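You operate a simulated robot arm through the tools that you are given. There is no shell and no other tool. Be economical: measure what you need, move in short steps, check, and stop when the job is done.

The job below is to be done with a simulated robot arm. You get a single attempt, and the scene is never put back.

TASK
Take the steel shim with the largest size on its label from the blue-legged bench top and leave it on top of the small blue spool.
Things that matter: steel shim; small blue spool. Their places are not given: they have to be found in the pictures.

The check looks at the end state, three seconds after you hand in, the way a careful person would. Anything else that was tipped, shoved, dropped, spilled or broken makes it a failure.

THE ROBOT
A 7-joint arm with a two-finger parallel gripper, fixed in place. Base frame: the origin is at the foot of the arm, x ahead of it, y to its left, z up; the work surface is at about z = 0. Lengths are in cm, angles in rad, forces in N, time in s.
With the tool pointing down near the work surface it reaches from about 24 to 62 cm from the base axis. Its first joint turns from -1.152 to 1.152 rad. Payload 2.6 kg.
The tool frame sits at the grasp point between the pads (the TCP): z along the fingers, y along the line on which they close. The tips reach 3 cm beyond it. The gripper opens to 9.4 cm. The fingers are 2.8 cm wide and 1 cm thick; the gripper's body (5 by 9.6 cm) begins 5.5 cm behind the TCP.
Orientation is that of the tool frame in the base frame, as a unit quaternion [w, x, y, z]. With the fingers straight down and closing along the base's y, the tool's x points along the base's -x, its y along +y and its z along -z.

THE INTERFACE
- The arm moves only by the tool drive_tool. Its argument "increments" is a list that holds one entry, the list of rows, each a list of 7 numbers: the turn, a rotation vector about the tool's x, y, z in rad, then the shift along the tool's x, y, z in cm, then the closure, from 0 (fully open) to 1 (shut). In form: [[[ax, ay, az, dx, dy, dz, hand], ...]]. A call has 1 to 8 rows; each row is the pose to reach, as a shift and turn from the pose commanded when the call began, along the tool's axes at that moment. A row lasts 0.2 s, in which the tool goes at most 5 cm and 0.15 rad; a call with a longer step from one row to the next is refused whole, and so is a gripper value outside its range. Where a pose cannot be reached the arm comes as near as it can. A force on the tool above 40 N (or 10 N above the force at the start of the call, whichever is more), or a blocked arm, ends the call early, and 0.2 s more pass. The fingers move at their own pace (about 7.2 cm/s each) and stop on an object; they squeeze with about 43 N. The grip force told is the motor's: it shows also when the fingers shut on nothing. Time passes only in rows, and 0.2 s behind the last, so rows that repeat a pose let the fingers close. It gives the time, the measured TCP pose, the force on the tool (base axes), the opening and the grip force at its end, in the units of the frame above (readings bear some noise), and new pictures: "pictures" is both (left out), scene, wrist or none.
- Cameras (640 x 400 px; columns grow to the right, rows downward): "scene" is fixed at [2.68, 42.8, 55.72]; the picture's right is [-0.84, -0.54, 0.00], its down [-0.34, 0.53, -0.78] and it looks along [0.42, -0.65, -0.63] (base axes); focal length 314 px, centre (320, 200). "wrist" rides on the gripper at [-3.7, 0, -5.8] in the tool frame; the picture's right is [0.00, -1.00, 0.00], its down [0.97, 0.00, -0.24] and it looks along [0.24, 0.00, 0.97] (tool axes); focal length 218 px, centre (320, 200).
- probe_pixels(camera, pixels): for up to 12 pixels [column, row] of the newest picture of that camera ("zoom" is the newest enlarged one), the place [x, y, z] in the base frame of the surface seen there, good to about 0.3 cm. It takes no simulated time.
- enlarge(camera, box): a new picture of the part [left, top, right, bottom] of that camera's present view, enlarged. It takes no simulated time.
- close_job(): hands the job in; it is judged then, once.

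Go step by step. Measure first, check grasps and placings, and put right what went wrong. The budget is 60 turns and 120 pictures, counting those below and the enlarged ones. Unless the task says otherwise, let go and move clear before handing in, and close with one line.

The tools are called as a command line: name --argument value ..., lists and objects as JSON in quotes. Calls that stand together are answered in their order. drive_tool: Moves the arm, as the interface text tells. Its arguments: {"type":"object","properties":{"increments":{"type":"array","items":{"type":"array","items":{"type":"array","items":{"type":"number"}}}},"pictures":{"type":"string","enum":["both","scene","wrist","none"]}},"required":["increments"]} The other tools are called the same way: probe_pixels (camera, pixels) gives the place of the surface under pixels of a picture; enlarge (camera, box) takes an enlarged picture of a part of a camera's view; close_job () hands the job in.

At the start:

```text
time: 0.0
eef_pos: [39.76, -15.67, 29.34]
tcp_rot: [0.0, 0.0, 1.0, 0.0]
wrist_force: [0.6, -0.7, -0.4]
finger_gap: 9.39
finger_force: 0.1
```

scene: 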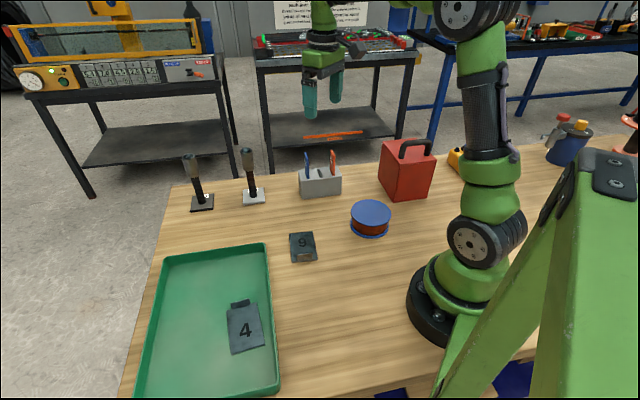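
wrist: 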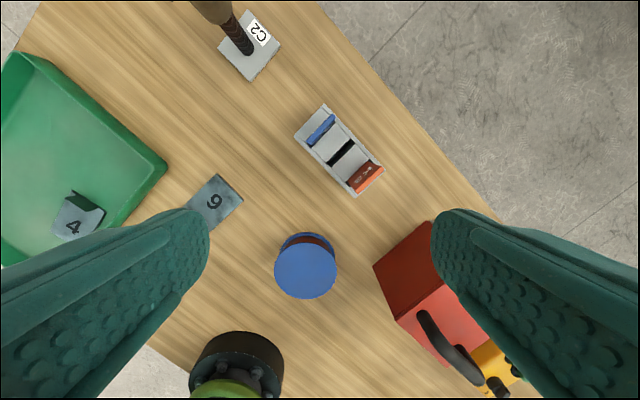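

The pictures show a shim marked 9 or 6 at scene (302,246), one marked 4 in the tray at (245,328), and a blue spool at (370,217). I'll enlarge these before moving.

enlarge --camera "scene" --box '[220, 180, 420, 360]'

enlarge --camera "wrist" --box '[30, 150, 350, 350]'

probe_pixels --camera "scene" --pixels '[[290, 235], [313, 233], [317, 259], [293, 262], [303, 258], [303, 243], [370, 210], [352, 212], [389, 212], [370, 202], [370, 223], [330, 250]]'

probe_pixels --camera "scene" --pixels '[[230, 310], [257, 305], [263, 347], [232, 353], [240, 303], [245, 330], [250, 250], [277, 385], [268, 300], [215, 300], [290, 280], [369, 236]]'

```text
2.22 times, centred on (320, 270) of scene
```

zoom: 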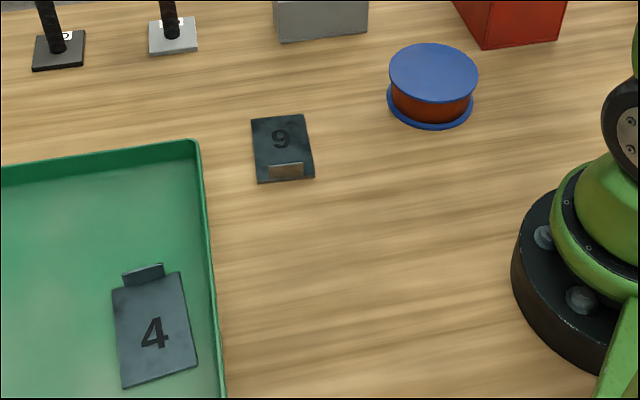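

```text
2.00 times, centred on (190, 250) of wrist
```

zoom: 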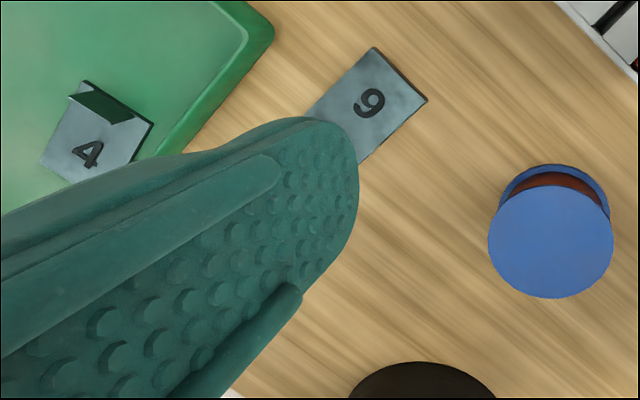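

```text
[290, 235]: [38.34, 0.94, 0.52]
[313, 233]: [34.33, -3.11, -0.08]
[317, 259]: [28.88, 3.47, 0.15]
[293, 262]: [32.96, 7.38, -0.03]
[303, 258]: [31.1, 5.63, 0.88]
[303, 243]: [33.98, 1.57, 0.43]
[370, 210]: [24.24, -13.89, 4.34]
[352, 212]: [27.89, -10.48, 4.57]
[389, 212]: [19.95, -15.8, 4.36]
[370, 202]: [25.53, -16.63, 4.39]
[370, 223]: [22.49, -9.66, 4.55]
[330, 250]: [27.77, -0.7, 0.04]
```

```text
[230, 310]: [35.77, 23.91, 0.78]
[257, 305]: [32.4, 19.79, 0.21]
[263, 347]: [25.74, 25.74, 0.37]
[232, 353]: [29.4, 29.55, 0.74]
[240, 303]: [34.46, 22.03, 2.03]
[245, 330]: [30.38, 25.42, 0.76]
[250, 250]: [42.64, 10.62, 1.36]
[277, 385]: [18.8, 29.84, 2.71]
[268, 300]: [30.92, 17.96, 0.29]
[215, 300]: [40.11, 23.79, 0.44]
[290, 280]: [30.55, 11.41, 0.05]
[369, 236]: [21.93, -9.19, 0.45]
```

The shim on the bench reads 9 (or 6), which beats the 4 in the tray either way. It lies at about (33.6, 2.2) and has a raised tab at one end. The spool top is at about (24, -13.3), z 4.4. I'll enlarge the tab and probe around it.

enlarge --camera "scene" --box '[280, 225, 328, 270]'

probe_pixels --camera "scene" --pixels '[[405, 165], [410, 195], [383, 190], [434, 160], [412, 143], [460, 160], [340, 190], [380, 140], [351, 216], [390, 216], [358, 204], [382, 204]]'

```text
8.89 times, centred on (304, 248) of scene
```

zoom: 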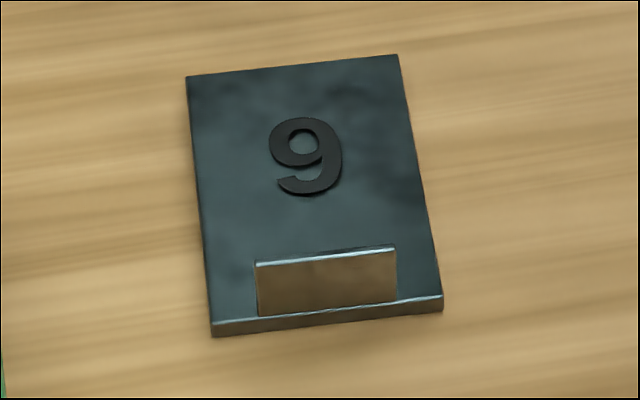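

```text
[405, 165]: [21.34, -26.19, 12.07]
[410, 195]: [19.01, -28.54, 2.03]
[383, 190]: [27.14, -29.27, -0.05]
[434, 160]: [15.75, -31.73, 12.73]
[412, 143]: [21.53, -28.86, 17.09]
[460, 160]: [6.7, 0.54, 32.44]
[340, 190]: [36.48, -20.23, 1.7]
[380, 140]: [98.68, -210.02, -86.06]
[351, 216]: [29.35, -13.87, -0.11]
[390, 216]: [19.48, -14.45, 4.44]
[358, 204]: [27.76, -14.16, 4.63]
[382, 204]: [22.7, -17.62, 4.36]
```

The tab stands upright at the plate's near end. I'll probe it precisely.

probe_pixels --camera "zoom" --pixels '[[265, 285], [385, 278], [325, 280], [325, 257], [325, 298], [190, 82], [395, 62], [436, 298], [216, 322], [320, 330], [325, 315], [260, 220]]'

```text
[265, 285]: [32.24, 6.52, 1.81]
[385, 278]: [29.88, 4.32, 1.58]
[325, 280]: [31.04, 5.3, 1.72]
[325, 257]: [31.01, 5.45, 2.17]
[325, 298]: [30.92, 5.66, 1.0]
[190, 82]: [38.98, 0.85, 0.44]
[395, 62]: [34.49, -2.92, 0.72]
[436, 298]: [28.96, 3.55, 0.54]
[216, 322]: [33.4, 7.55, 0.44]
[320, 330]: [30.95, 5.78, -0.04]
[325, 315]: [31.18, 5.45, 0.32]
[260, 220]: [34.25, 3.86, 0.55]
```

The tab is centred near (31.2, 5.25), with its top at z 2.2 and the plate top at z 0.5. The plate's long axis is at 130.5°. I'll move above the tab with the fingers closing along that axis.

drive_tool --increments '[[[0, 0, -0.088, 1.07, 2.615, 2.16, 0], [0, 0, -0.176, 2.14, 5.23, 4.32, 0], [0, 0, -0.265, 3.21, 7.845, 6.48, 0], [0, 0, -0.353, 4.28, 10.46, 8.64, 0], [0, 0, -0.441, 5.35, 13.075, 10.8, 0], [0, 0, -0.53, 6.42, 15.69, 12.96, 0], [0, 0, -0.618, 7.49, 18.305, 15.12, 0], [0, 0, -0.706, 8.56, 20.92, 17.3, 0]]]'

```text
time: 1.8
eef_pos: [31.16, 5.42, 11.84]
tcp_rot: [-0.001, -0.346, 0.938, 0.0]
wrist_force: [-0.4, -0.1, 0.2]
finger_gap: 9.41
finger_force: 0.0
```

scene: 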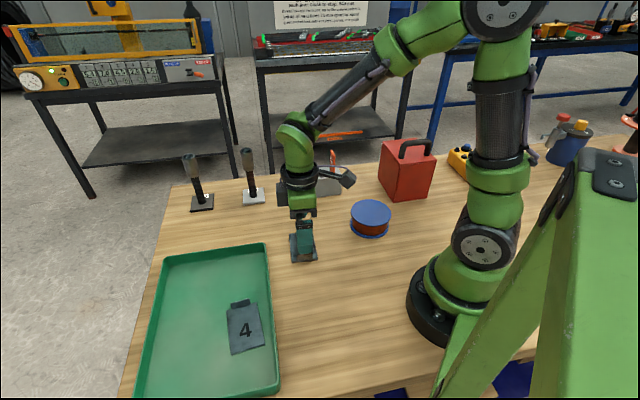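
wrist: 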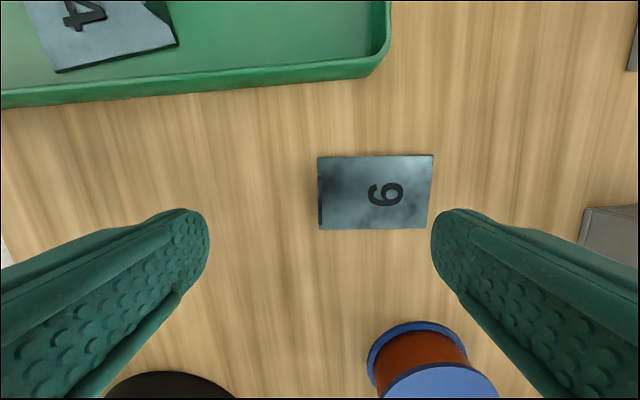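

The alignment is good: the tab is at wrist (320,195), midway between the fingers. I'll go down to TCP z of about 3.9 so the tips stay just above the plate.

drive_tool --increments '[[[0, 0, 0, 0, 0, 3, 0], [0, 0, 0, 0, 0, 5.5, 0], [0, 0, 0, 0, 0, 7, 0], [0, 0, 0, 0, 0, 8, 0], [0, 0, 0, 0, 0, 8, 0]]]'

```text
time: 3.0
eef_pos: [31.12, 5.29, 3.93]
tcp_rot: [0.0, -0.346, 0.938, 0.0]
wrist_force: [0.2, 0.2, -0.1]
finger_gap: 9.41
finger_force: 0.1
```

scene: 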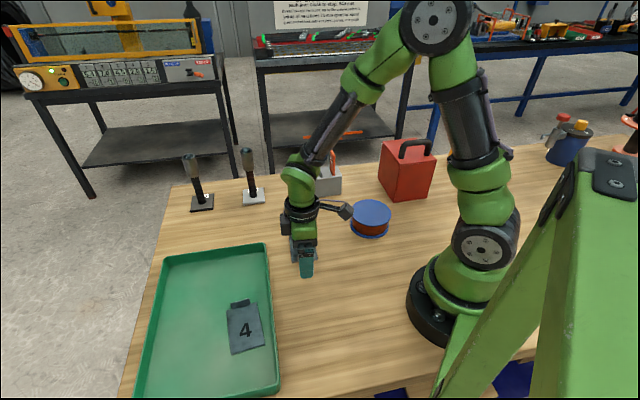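
wrist: 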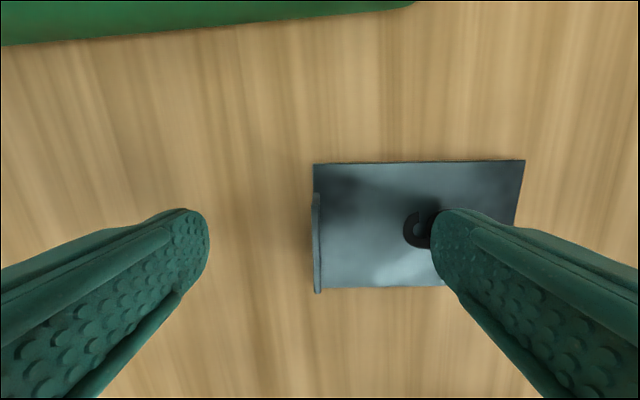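

The fingers straddle the tab (wrist column 316) and nothing is touching. I'll close on it.

drive_tool --increments '[[[0, 0, 0, 0, 0, 8e-07, 0.5], [0, 0, 0, 0, 0, 0, 1], [0, 0, 0, 0, 0, 0, 1], [0, 0, 0, 0, 0, 0, 1], [0, 0, 0, 0, 0, 0, 1]]]'

```text
time: 4.2
eef_pos: [31.18, 5.38, 4.11]
tcp_rot: [0.0, -0.345, 0.938, 0.0]
wrist_force: [0.2, 0.3, -0.1]
finger_gap: 0.25
finger_force: 37.3
```

scene: 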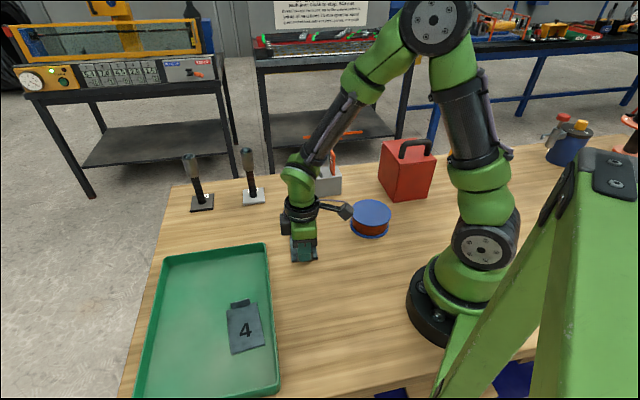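
wrist: 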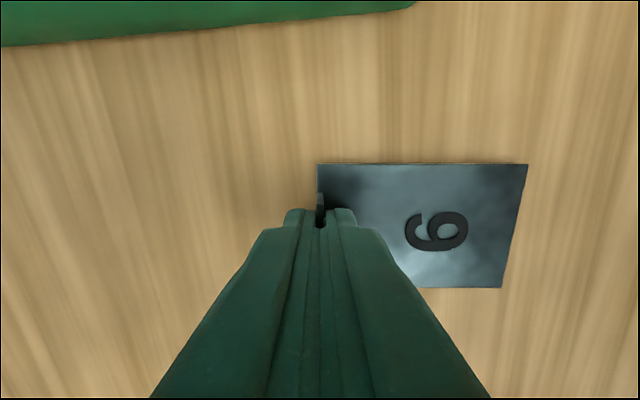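

The gap is 0.25 cm at 37 N, so the tab is gripped. I'll lift 8 cm and check.

drive_tool --increments '[[[0, 0, 0, 0, 0, -1, 1], [0, 0, 0, 0, 0, -3, 1], [0, 0, 0, 0, 0, -5, 1], [0, 0, 0, 0, 0, -7, 1], [0, 0, 0, 0, 0, -9, 1], [0, 0, 0, 0, 0, -9, 1]]]'

```text
time: 5.6
eef_pos: [31.03, 5.35, 13.15]
tcp_rot: [0.0, -0.347, 0.938, 0.0]
wrist_force: [-0.2, 0.9, -3.1]
finger_gap: 0.23
finger_force: 37.4
```

scene: 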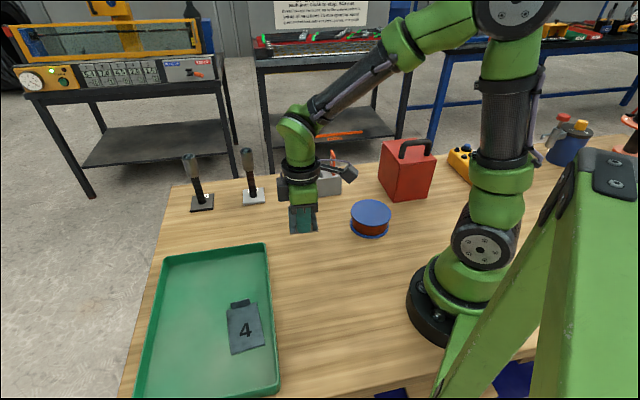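
wrist: 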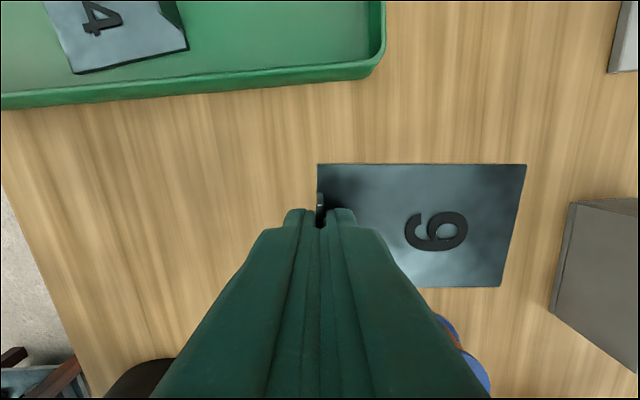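

The shim is held level. I'll move over the spool at the same height, turning 1.17 rad so the plate centre should come over the spool centre at (23.9, -13.2).

drive_tool --increments '[[[0, 0, 0.146, 1.731, -0.934, 0, 1], [0, 0, 0.2925, 3.4625, -1.8675, 0, 1], [0, 0, 0.439, 5.194, -2.801, 0, 1], [0, 0, 0.585, 6.925, -3.735, 0, 1], [0, 0, 0.731, 8.656, -4.669, 0, 1], [0, 0, 0.8775, 10.3875, -5.6025, 0, 1], [0, 0, 1.024, 12.119, -6.536, 0, 1], [0, 0, 1.17, 13.85, -7.47, 0, 1]]]'

```text
time: 7.4
eef_pos: [25.27, -9.43, 13.23]
tcp_rot: [0.0, 0.23, 0.973, 0.0]
wrist_force: [-0.4, -0.1, -2.3]
finger_gap: 0.27
finger_force: 36.9
```

scene: 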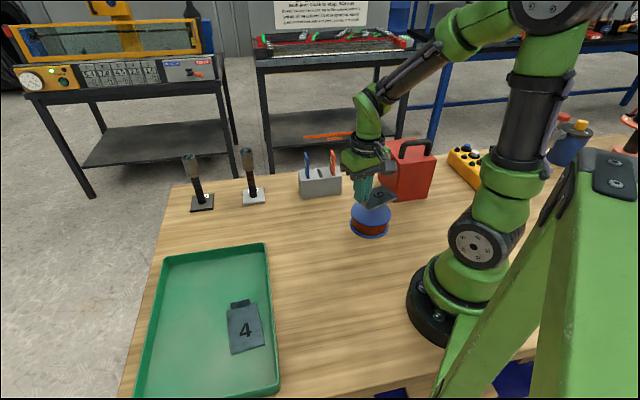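
wrist: 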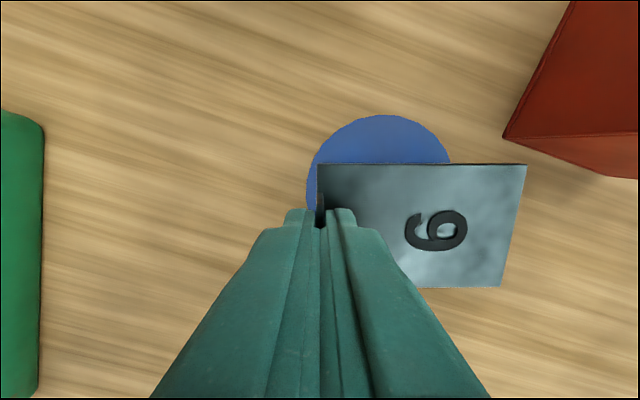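

The shim is over the spool. I'll probe the plate corners and the visible spool rim to check the centring.

probe_pixels --camera "wrist" --pixels '[[322, 168], [522, 168], [497, 284], [420, 285], [420, 168], [380, 118], [315, 155], [446, 155], [340, 130], [420, 130], [310, 190]]'

enlarge --camera "scene" --box '[320, 140, 440, 250]'

```text
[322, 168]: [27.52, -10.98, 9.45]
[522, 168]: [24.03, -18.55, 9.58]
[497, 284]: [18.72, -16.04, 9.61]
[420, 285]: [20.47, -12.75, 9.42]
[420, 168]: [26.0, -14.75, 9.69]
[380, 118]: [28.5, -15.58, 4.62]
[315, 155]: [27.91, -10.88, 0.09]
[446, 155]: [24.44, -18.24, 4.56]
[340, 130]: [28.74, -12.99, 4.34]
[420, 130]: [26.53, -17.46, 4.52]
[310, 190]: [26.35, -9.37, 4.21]
```

```text
3.64 times, centred on (380, 195) of scene
```

zoom: 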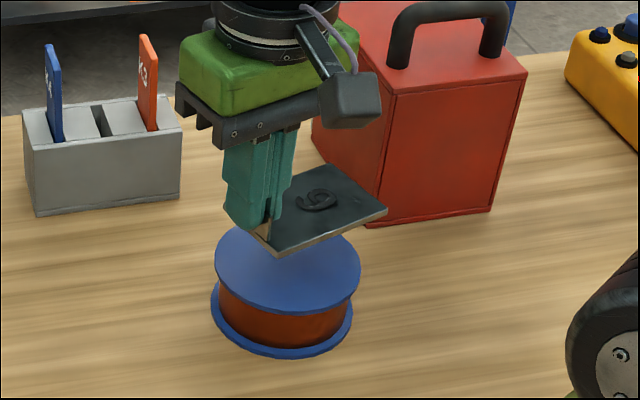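

The plate centre is at about (23.1, -13.5) and the spool centre at about (24.1, -13.6). I'll correct by 1 cm and lower to just above the spool top.

drive_tool --increments '[[[0, 0, 0, -0.94, 0.36, 0, 1], [0, 0, 0, -0.94, 0.36, 1.5, 1], [0, 0, 0, -0.94, 0.36, 3, 1], [0, 0, 0, -0.94, 0.36, 4, 1], [0, 0, 0, -0.94, 0.36, 4.2, 1], [0, 0, 0, -0.94, 0.36, 4.2, 1]]]'

enlarge --camera "scene" --box '[330, 170, 430, 250]'

probe_pixels --camera "wrist" --pixels '[[322, 168], [522, 168], [497, 284], [420, 285], [420, 168]]'

```text
time: 8.8
eef_pos: [26.53, -9.76, 8.94]
tcp_rot: [0.0, 0.23, 0.973, 0.0]
wrist_force: [-0.8, -0.3, -3.0]
finger_gap: 0.22
finger_force: 37.3
```

scene: 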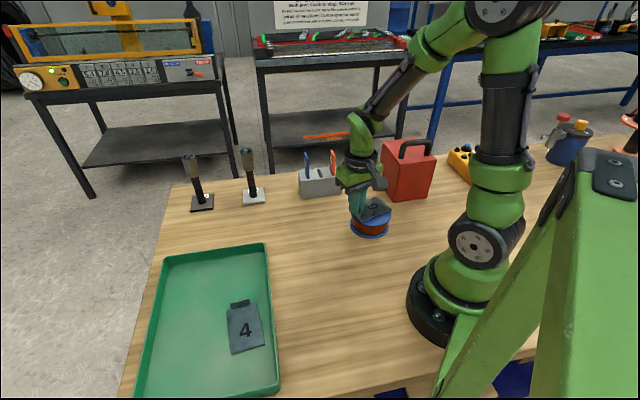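
wrist: 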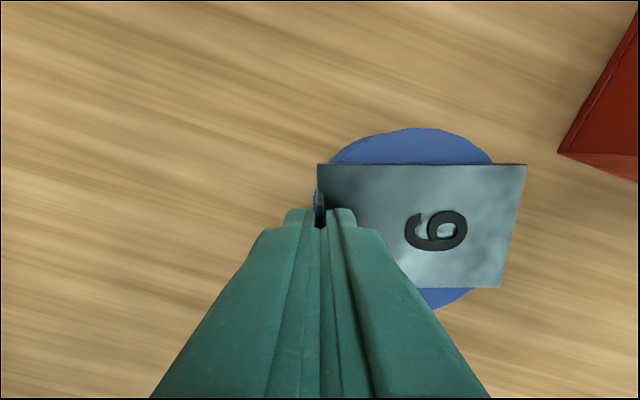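

```text
5.00 times, centred on (380, 210) of scene
```

zoom: 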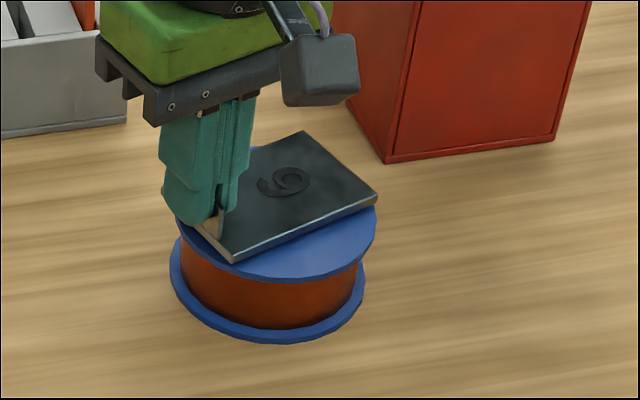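

```text
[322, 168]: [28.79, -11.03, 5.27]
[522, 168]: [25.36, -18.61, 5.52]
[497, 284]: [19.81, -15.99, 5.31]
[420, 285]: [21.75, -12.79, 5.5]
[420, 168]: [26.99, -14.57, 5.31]
```

The plate is well centred at (24.3, -13.5), a few millimetres above the spool. I'll lower it to contact.

drive_tool --increments '[[[0, 0, 0, 0, 0, 0.12, 1], [0, 0, 0, 0, 0, 0.22, 1], [0, 0, 0, 0, 0, 0.3, 1], [0, 0, 0, 0, 0, 0.3, 1]]]'

enlarge --camera "scene" --box '[330, 170, 430, 250]'

```text
time: 9.8
eef_pos: [26.42, -9.81, 8.59]
tcp_rot: [0.001, 0.23, 0.973, 0.0]
wrist_force: [-0.5, -0.1, -2.3]
finger_gap: 0.26
finger_force: 36.7
```

scene: 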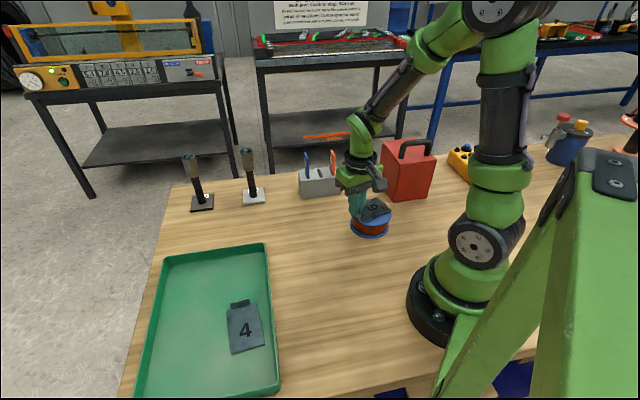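
wrist: 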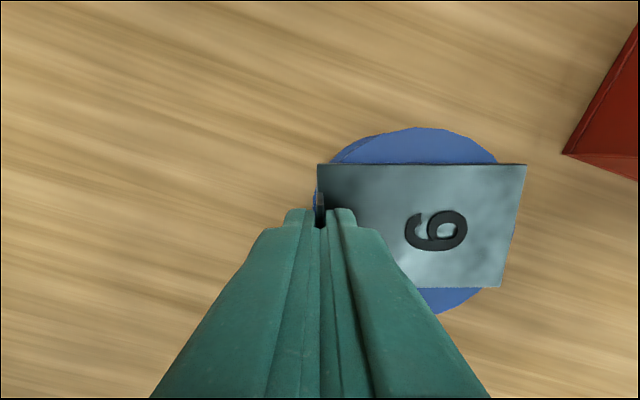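

```text
5.00 times, centred on (380, 210) of scene
```

zoom: 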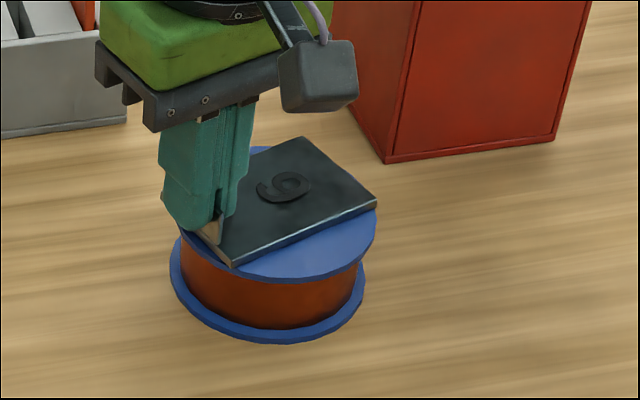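

The force is still -2.3 N in z, so there is no contact yet. I'll lower in 0.5 mm steps.

drive_tool --increments '[[[0, 0, 0, 0, 0, 0.05, 1], [0, 0, 0, 0, 0, 0.1, 1], [0, 0, 0, 0, 0, 0.1, 1]]]' --pictures "none"

```text
time: 10.6
eef_pos: [26.5, -9.69, 8.48]
tcp_rot: [0.0, 0.231, 0.973, 0.0]
wrist_force: [-4.0, 0.7, 18.1]
finger_gap: 0.25
finger_force: 37.5
```

It is now in firm contact (+18 N). I'll back off half a millimetre, open partway, and check.

drive_tool --increments '[[[0, 0, 0, 0, 0, -0.06, 1], [0, 0, 0, 0, 0, -0.06, 1], [0, 0, 0, 0, 0, -0.06, 0.9], [0, 0, 0, 0, 0, -0.06, 0.75], [0, 0, 0, 0, 0, -0.06, 0.75]]]'

```text
time: 11.8
eef_pos: [26.47, -9.51, 8.5]
tcp_rot: [0.0, 0.23, 0.973, 0.0]
wrist_force: [-0.2, -0.4, -0.2]
finger_gap: 2.37
finger_force: 0.0
```

scene: 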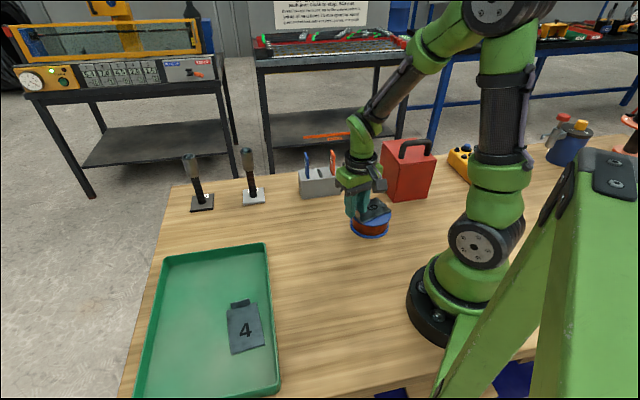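
wrist: 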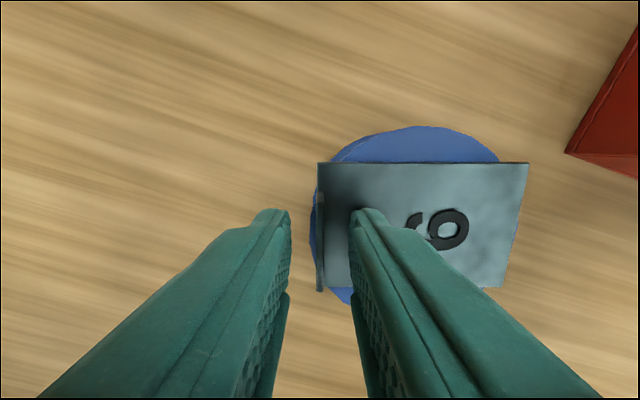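

The shim is released and lies on the spool, clear of both fingers. I'll lift straight up.

drive_tool --increments '[[[0, 0, 0, 0, 0, -1, 0.75], [0, 0, 0, 0, 0, -3.5, 0.75], [0, 0, 0, 0, 0, -7, 0.75], [0, 0, 0, 0, 0, -11, 0.75], [0, 0, 0, 0, 0, -14, 0.75], [0, 0, 0, 0, 0, -14, 0.75]]]'

enlarge --camera "scene" --box '[330, 170, 430, 250]'

```text
time: 13.2
eef_pos: [26.4, -9.56, 22.59]
tcp_rot: [0.0, 0.23, 0.973, 0.0]
wrist_force: [-0.3, -0.6, -0.5]
finger_gap: 2.32
finger_force: 0.0
```

scene: 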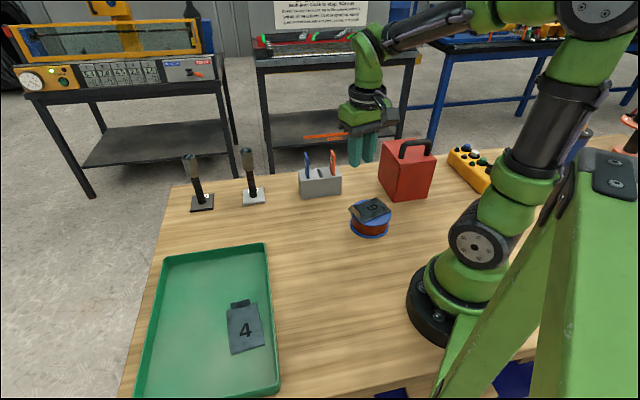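
wrist: 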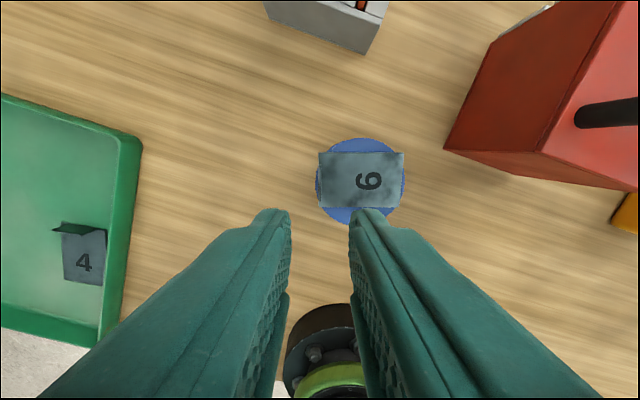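

```text
5.00 times, centred on (380, 210) of scene
```

zoom: 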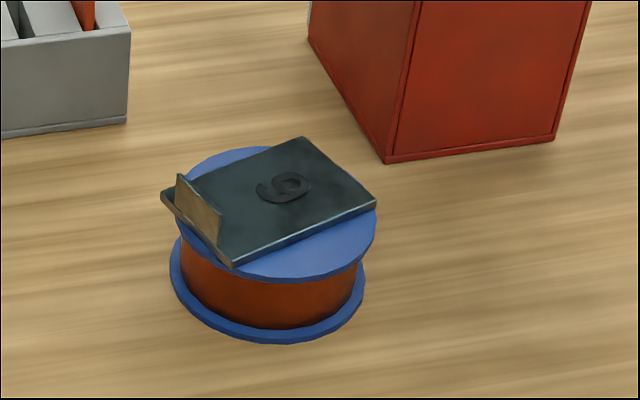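

The shim rests flat and centred on the spool. A pale edge shows behind the red box at wrist (530,18), so I'll check that it isn't another shim.

enlarge --camera "wrist" --box '[440, 0, 640, 125]'

probe_pixels --camera "wrist" --pixels '[[530, 14], [545, 8], [515, 25], [500, 20], [490, 45]]'

```text
3.20 times, centred on (540, 62) of wrist
```

zoom: 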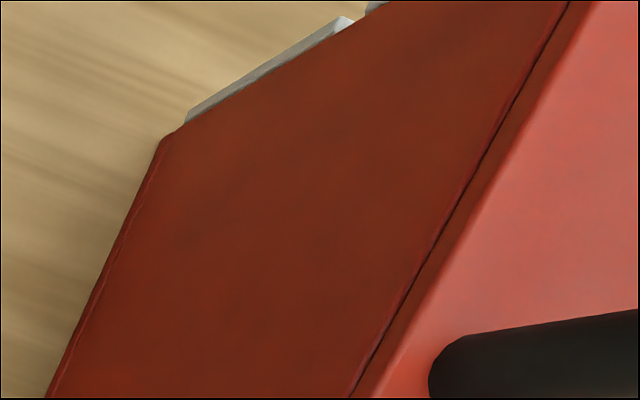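

```text
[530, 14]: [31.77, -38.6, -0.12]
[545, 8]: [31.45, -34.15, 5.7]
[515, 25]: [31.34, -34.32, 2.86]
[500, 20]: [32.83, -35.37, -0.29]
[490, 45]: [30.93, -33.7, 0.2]
```

There is a metal plate hidden behind the red box at about (31, -36). I'll raise the arm and look behind the box.

drive_tool --increments '[[[0, 0, 0, 0, 0, -5, 0.75], [0, 0, 0, 0, 0, -9.5, 0.75], [0, 0, 0, -2.28, -3.2, -9.5, 0.75], [0, 0, 0, -4.57, -6.4, -9.5, 0.75], [0, 0, 0, -6.85, -9.6, -9.5, 0.75], [0, 0, 0, -9.1, -12.8, -9.5, 0.75], [0, 0, 0, -11.4, -16, -9.5, 0.75], [0, 0, 0, -13.7, -19.3, -9.5, 0.75]]]'

```text
time: 15.0
eef_pos: [30.06, -32.82, 32.13]
tcp_rot: [0.001, 0.23, 0.973, 0.0]
wrist_force: [-0.5, 0.4, -0.7]
finger_gap: 2.36
finger_force: 0.0
```

scene: 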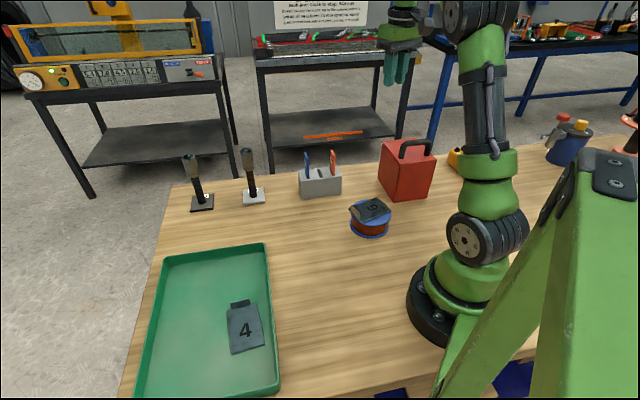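
wrist: 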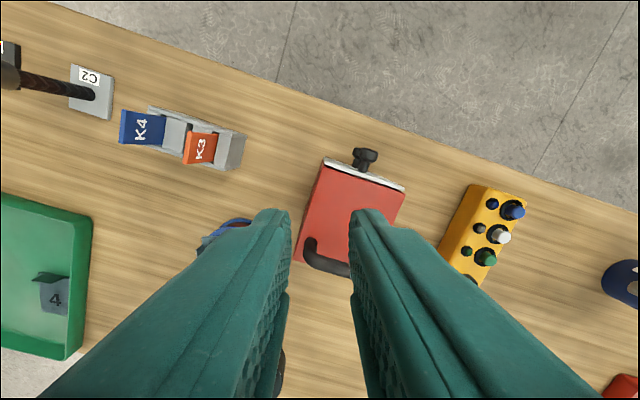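

The pale edge is part of the red box itself (a back plate with a knob at wrist (365,165)), so there is no other shim. The shim marked 9 is still on the spool in the scene picture, and the arm is clear, so I'm handing in.

close_job

```text
The job is handed in.
```

I put the shim marked 9, the largest I found (the other is a 4), flat and centred on the small blue spool. The gripper let go and moved clear, and nothing else looked disturbed in the last pictures.
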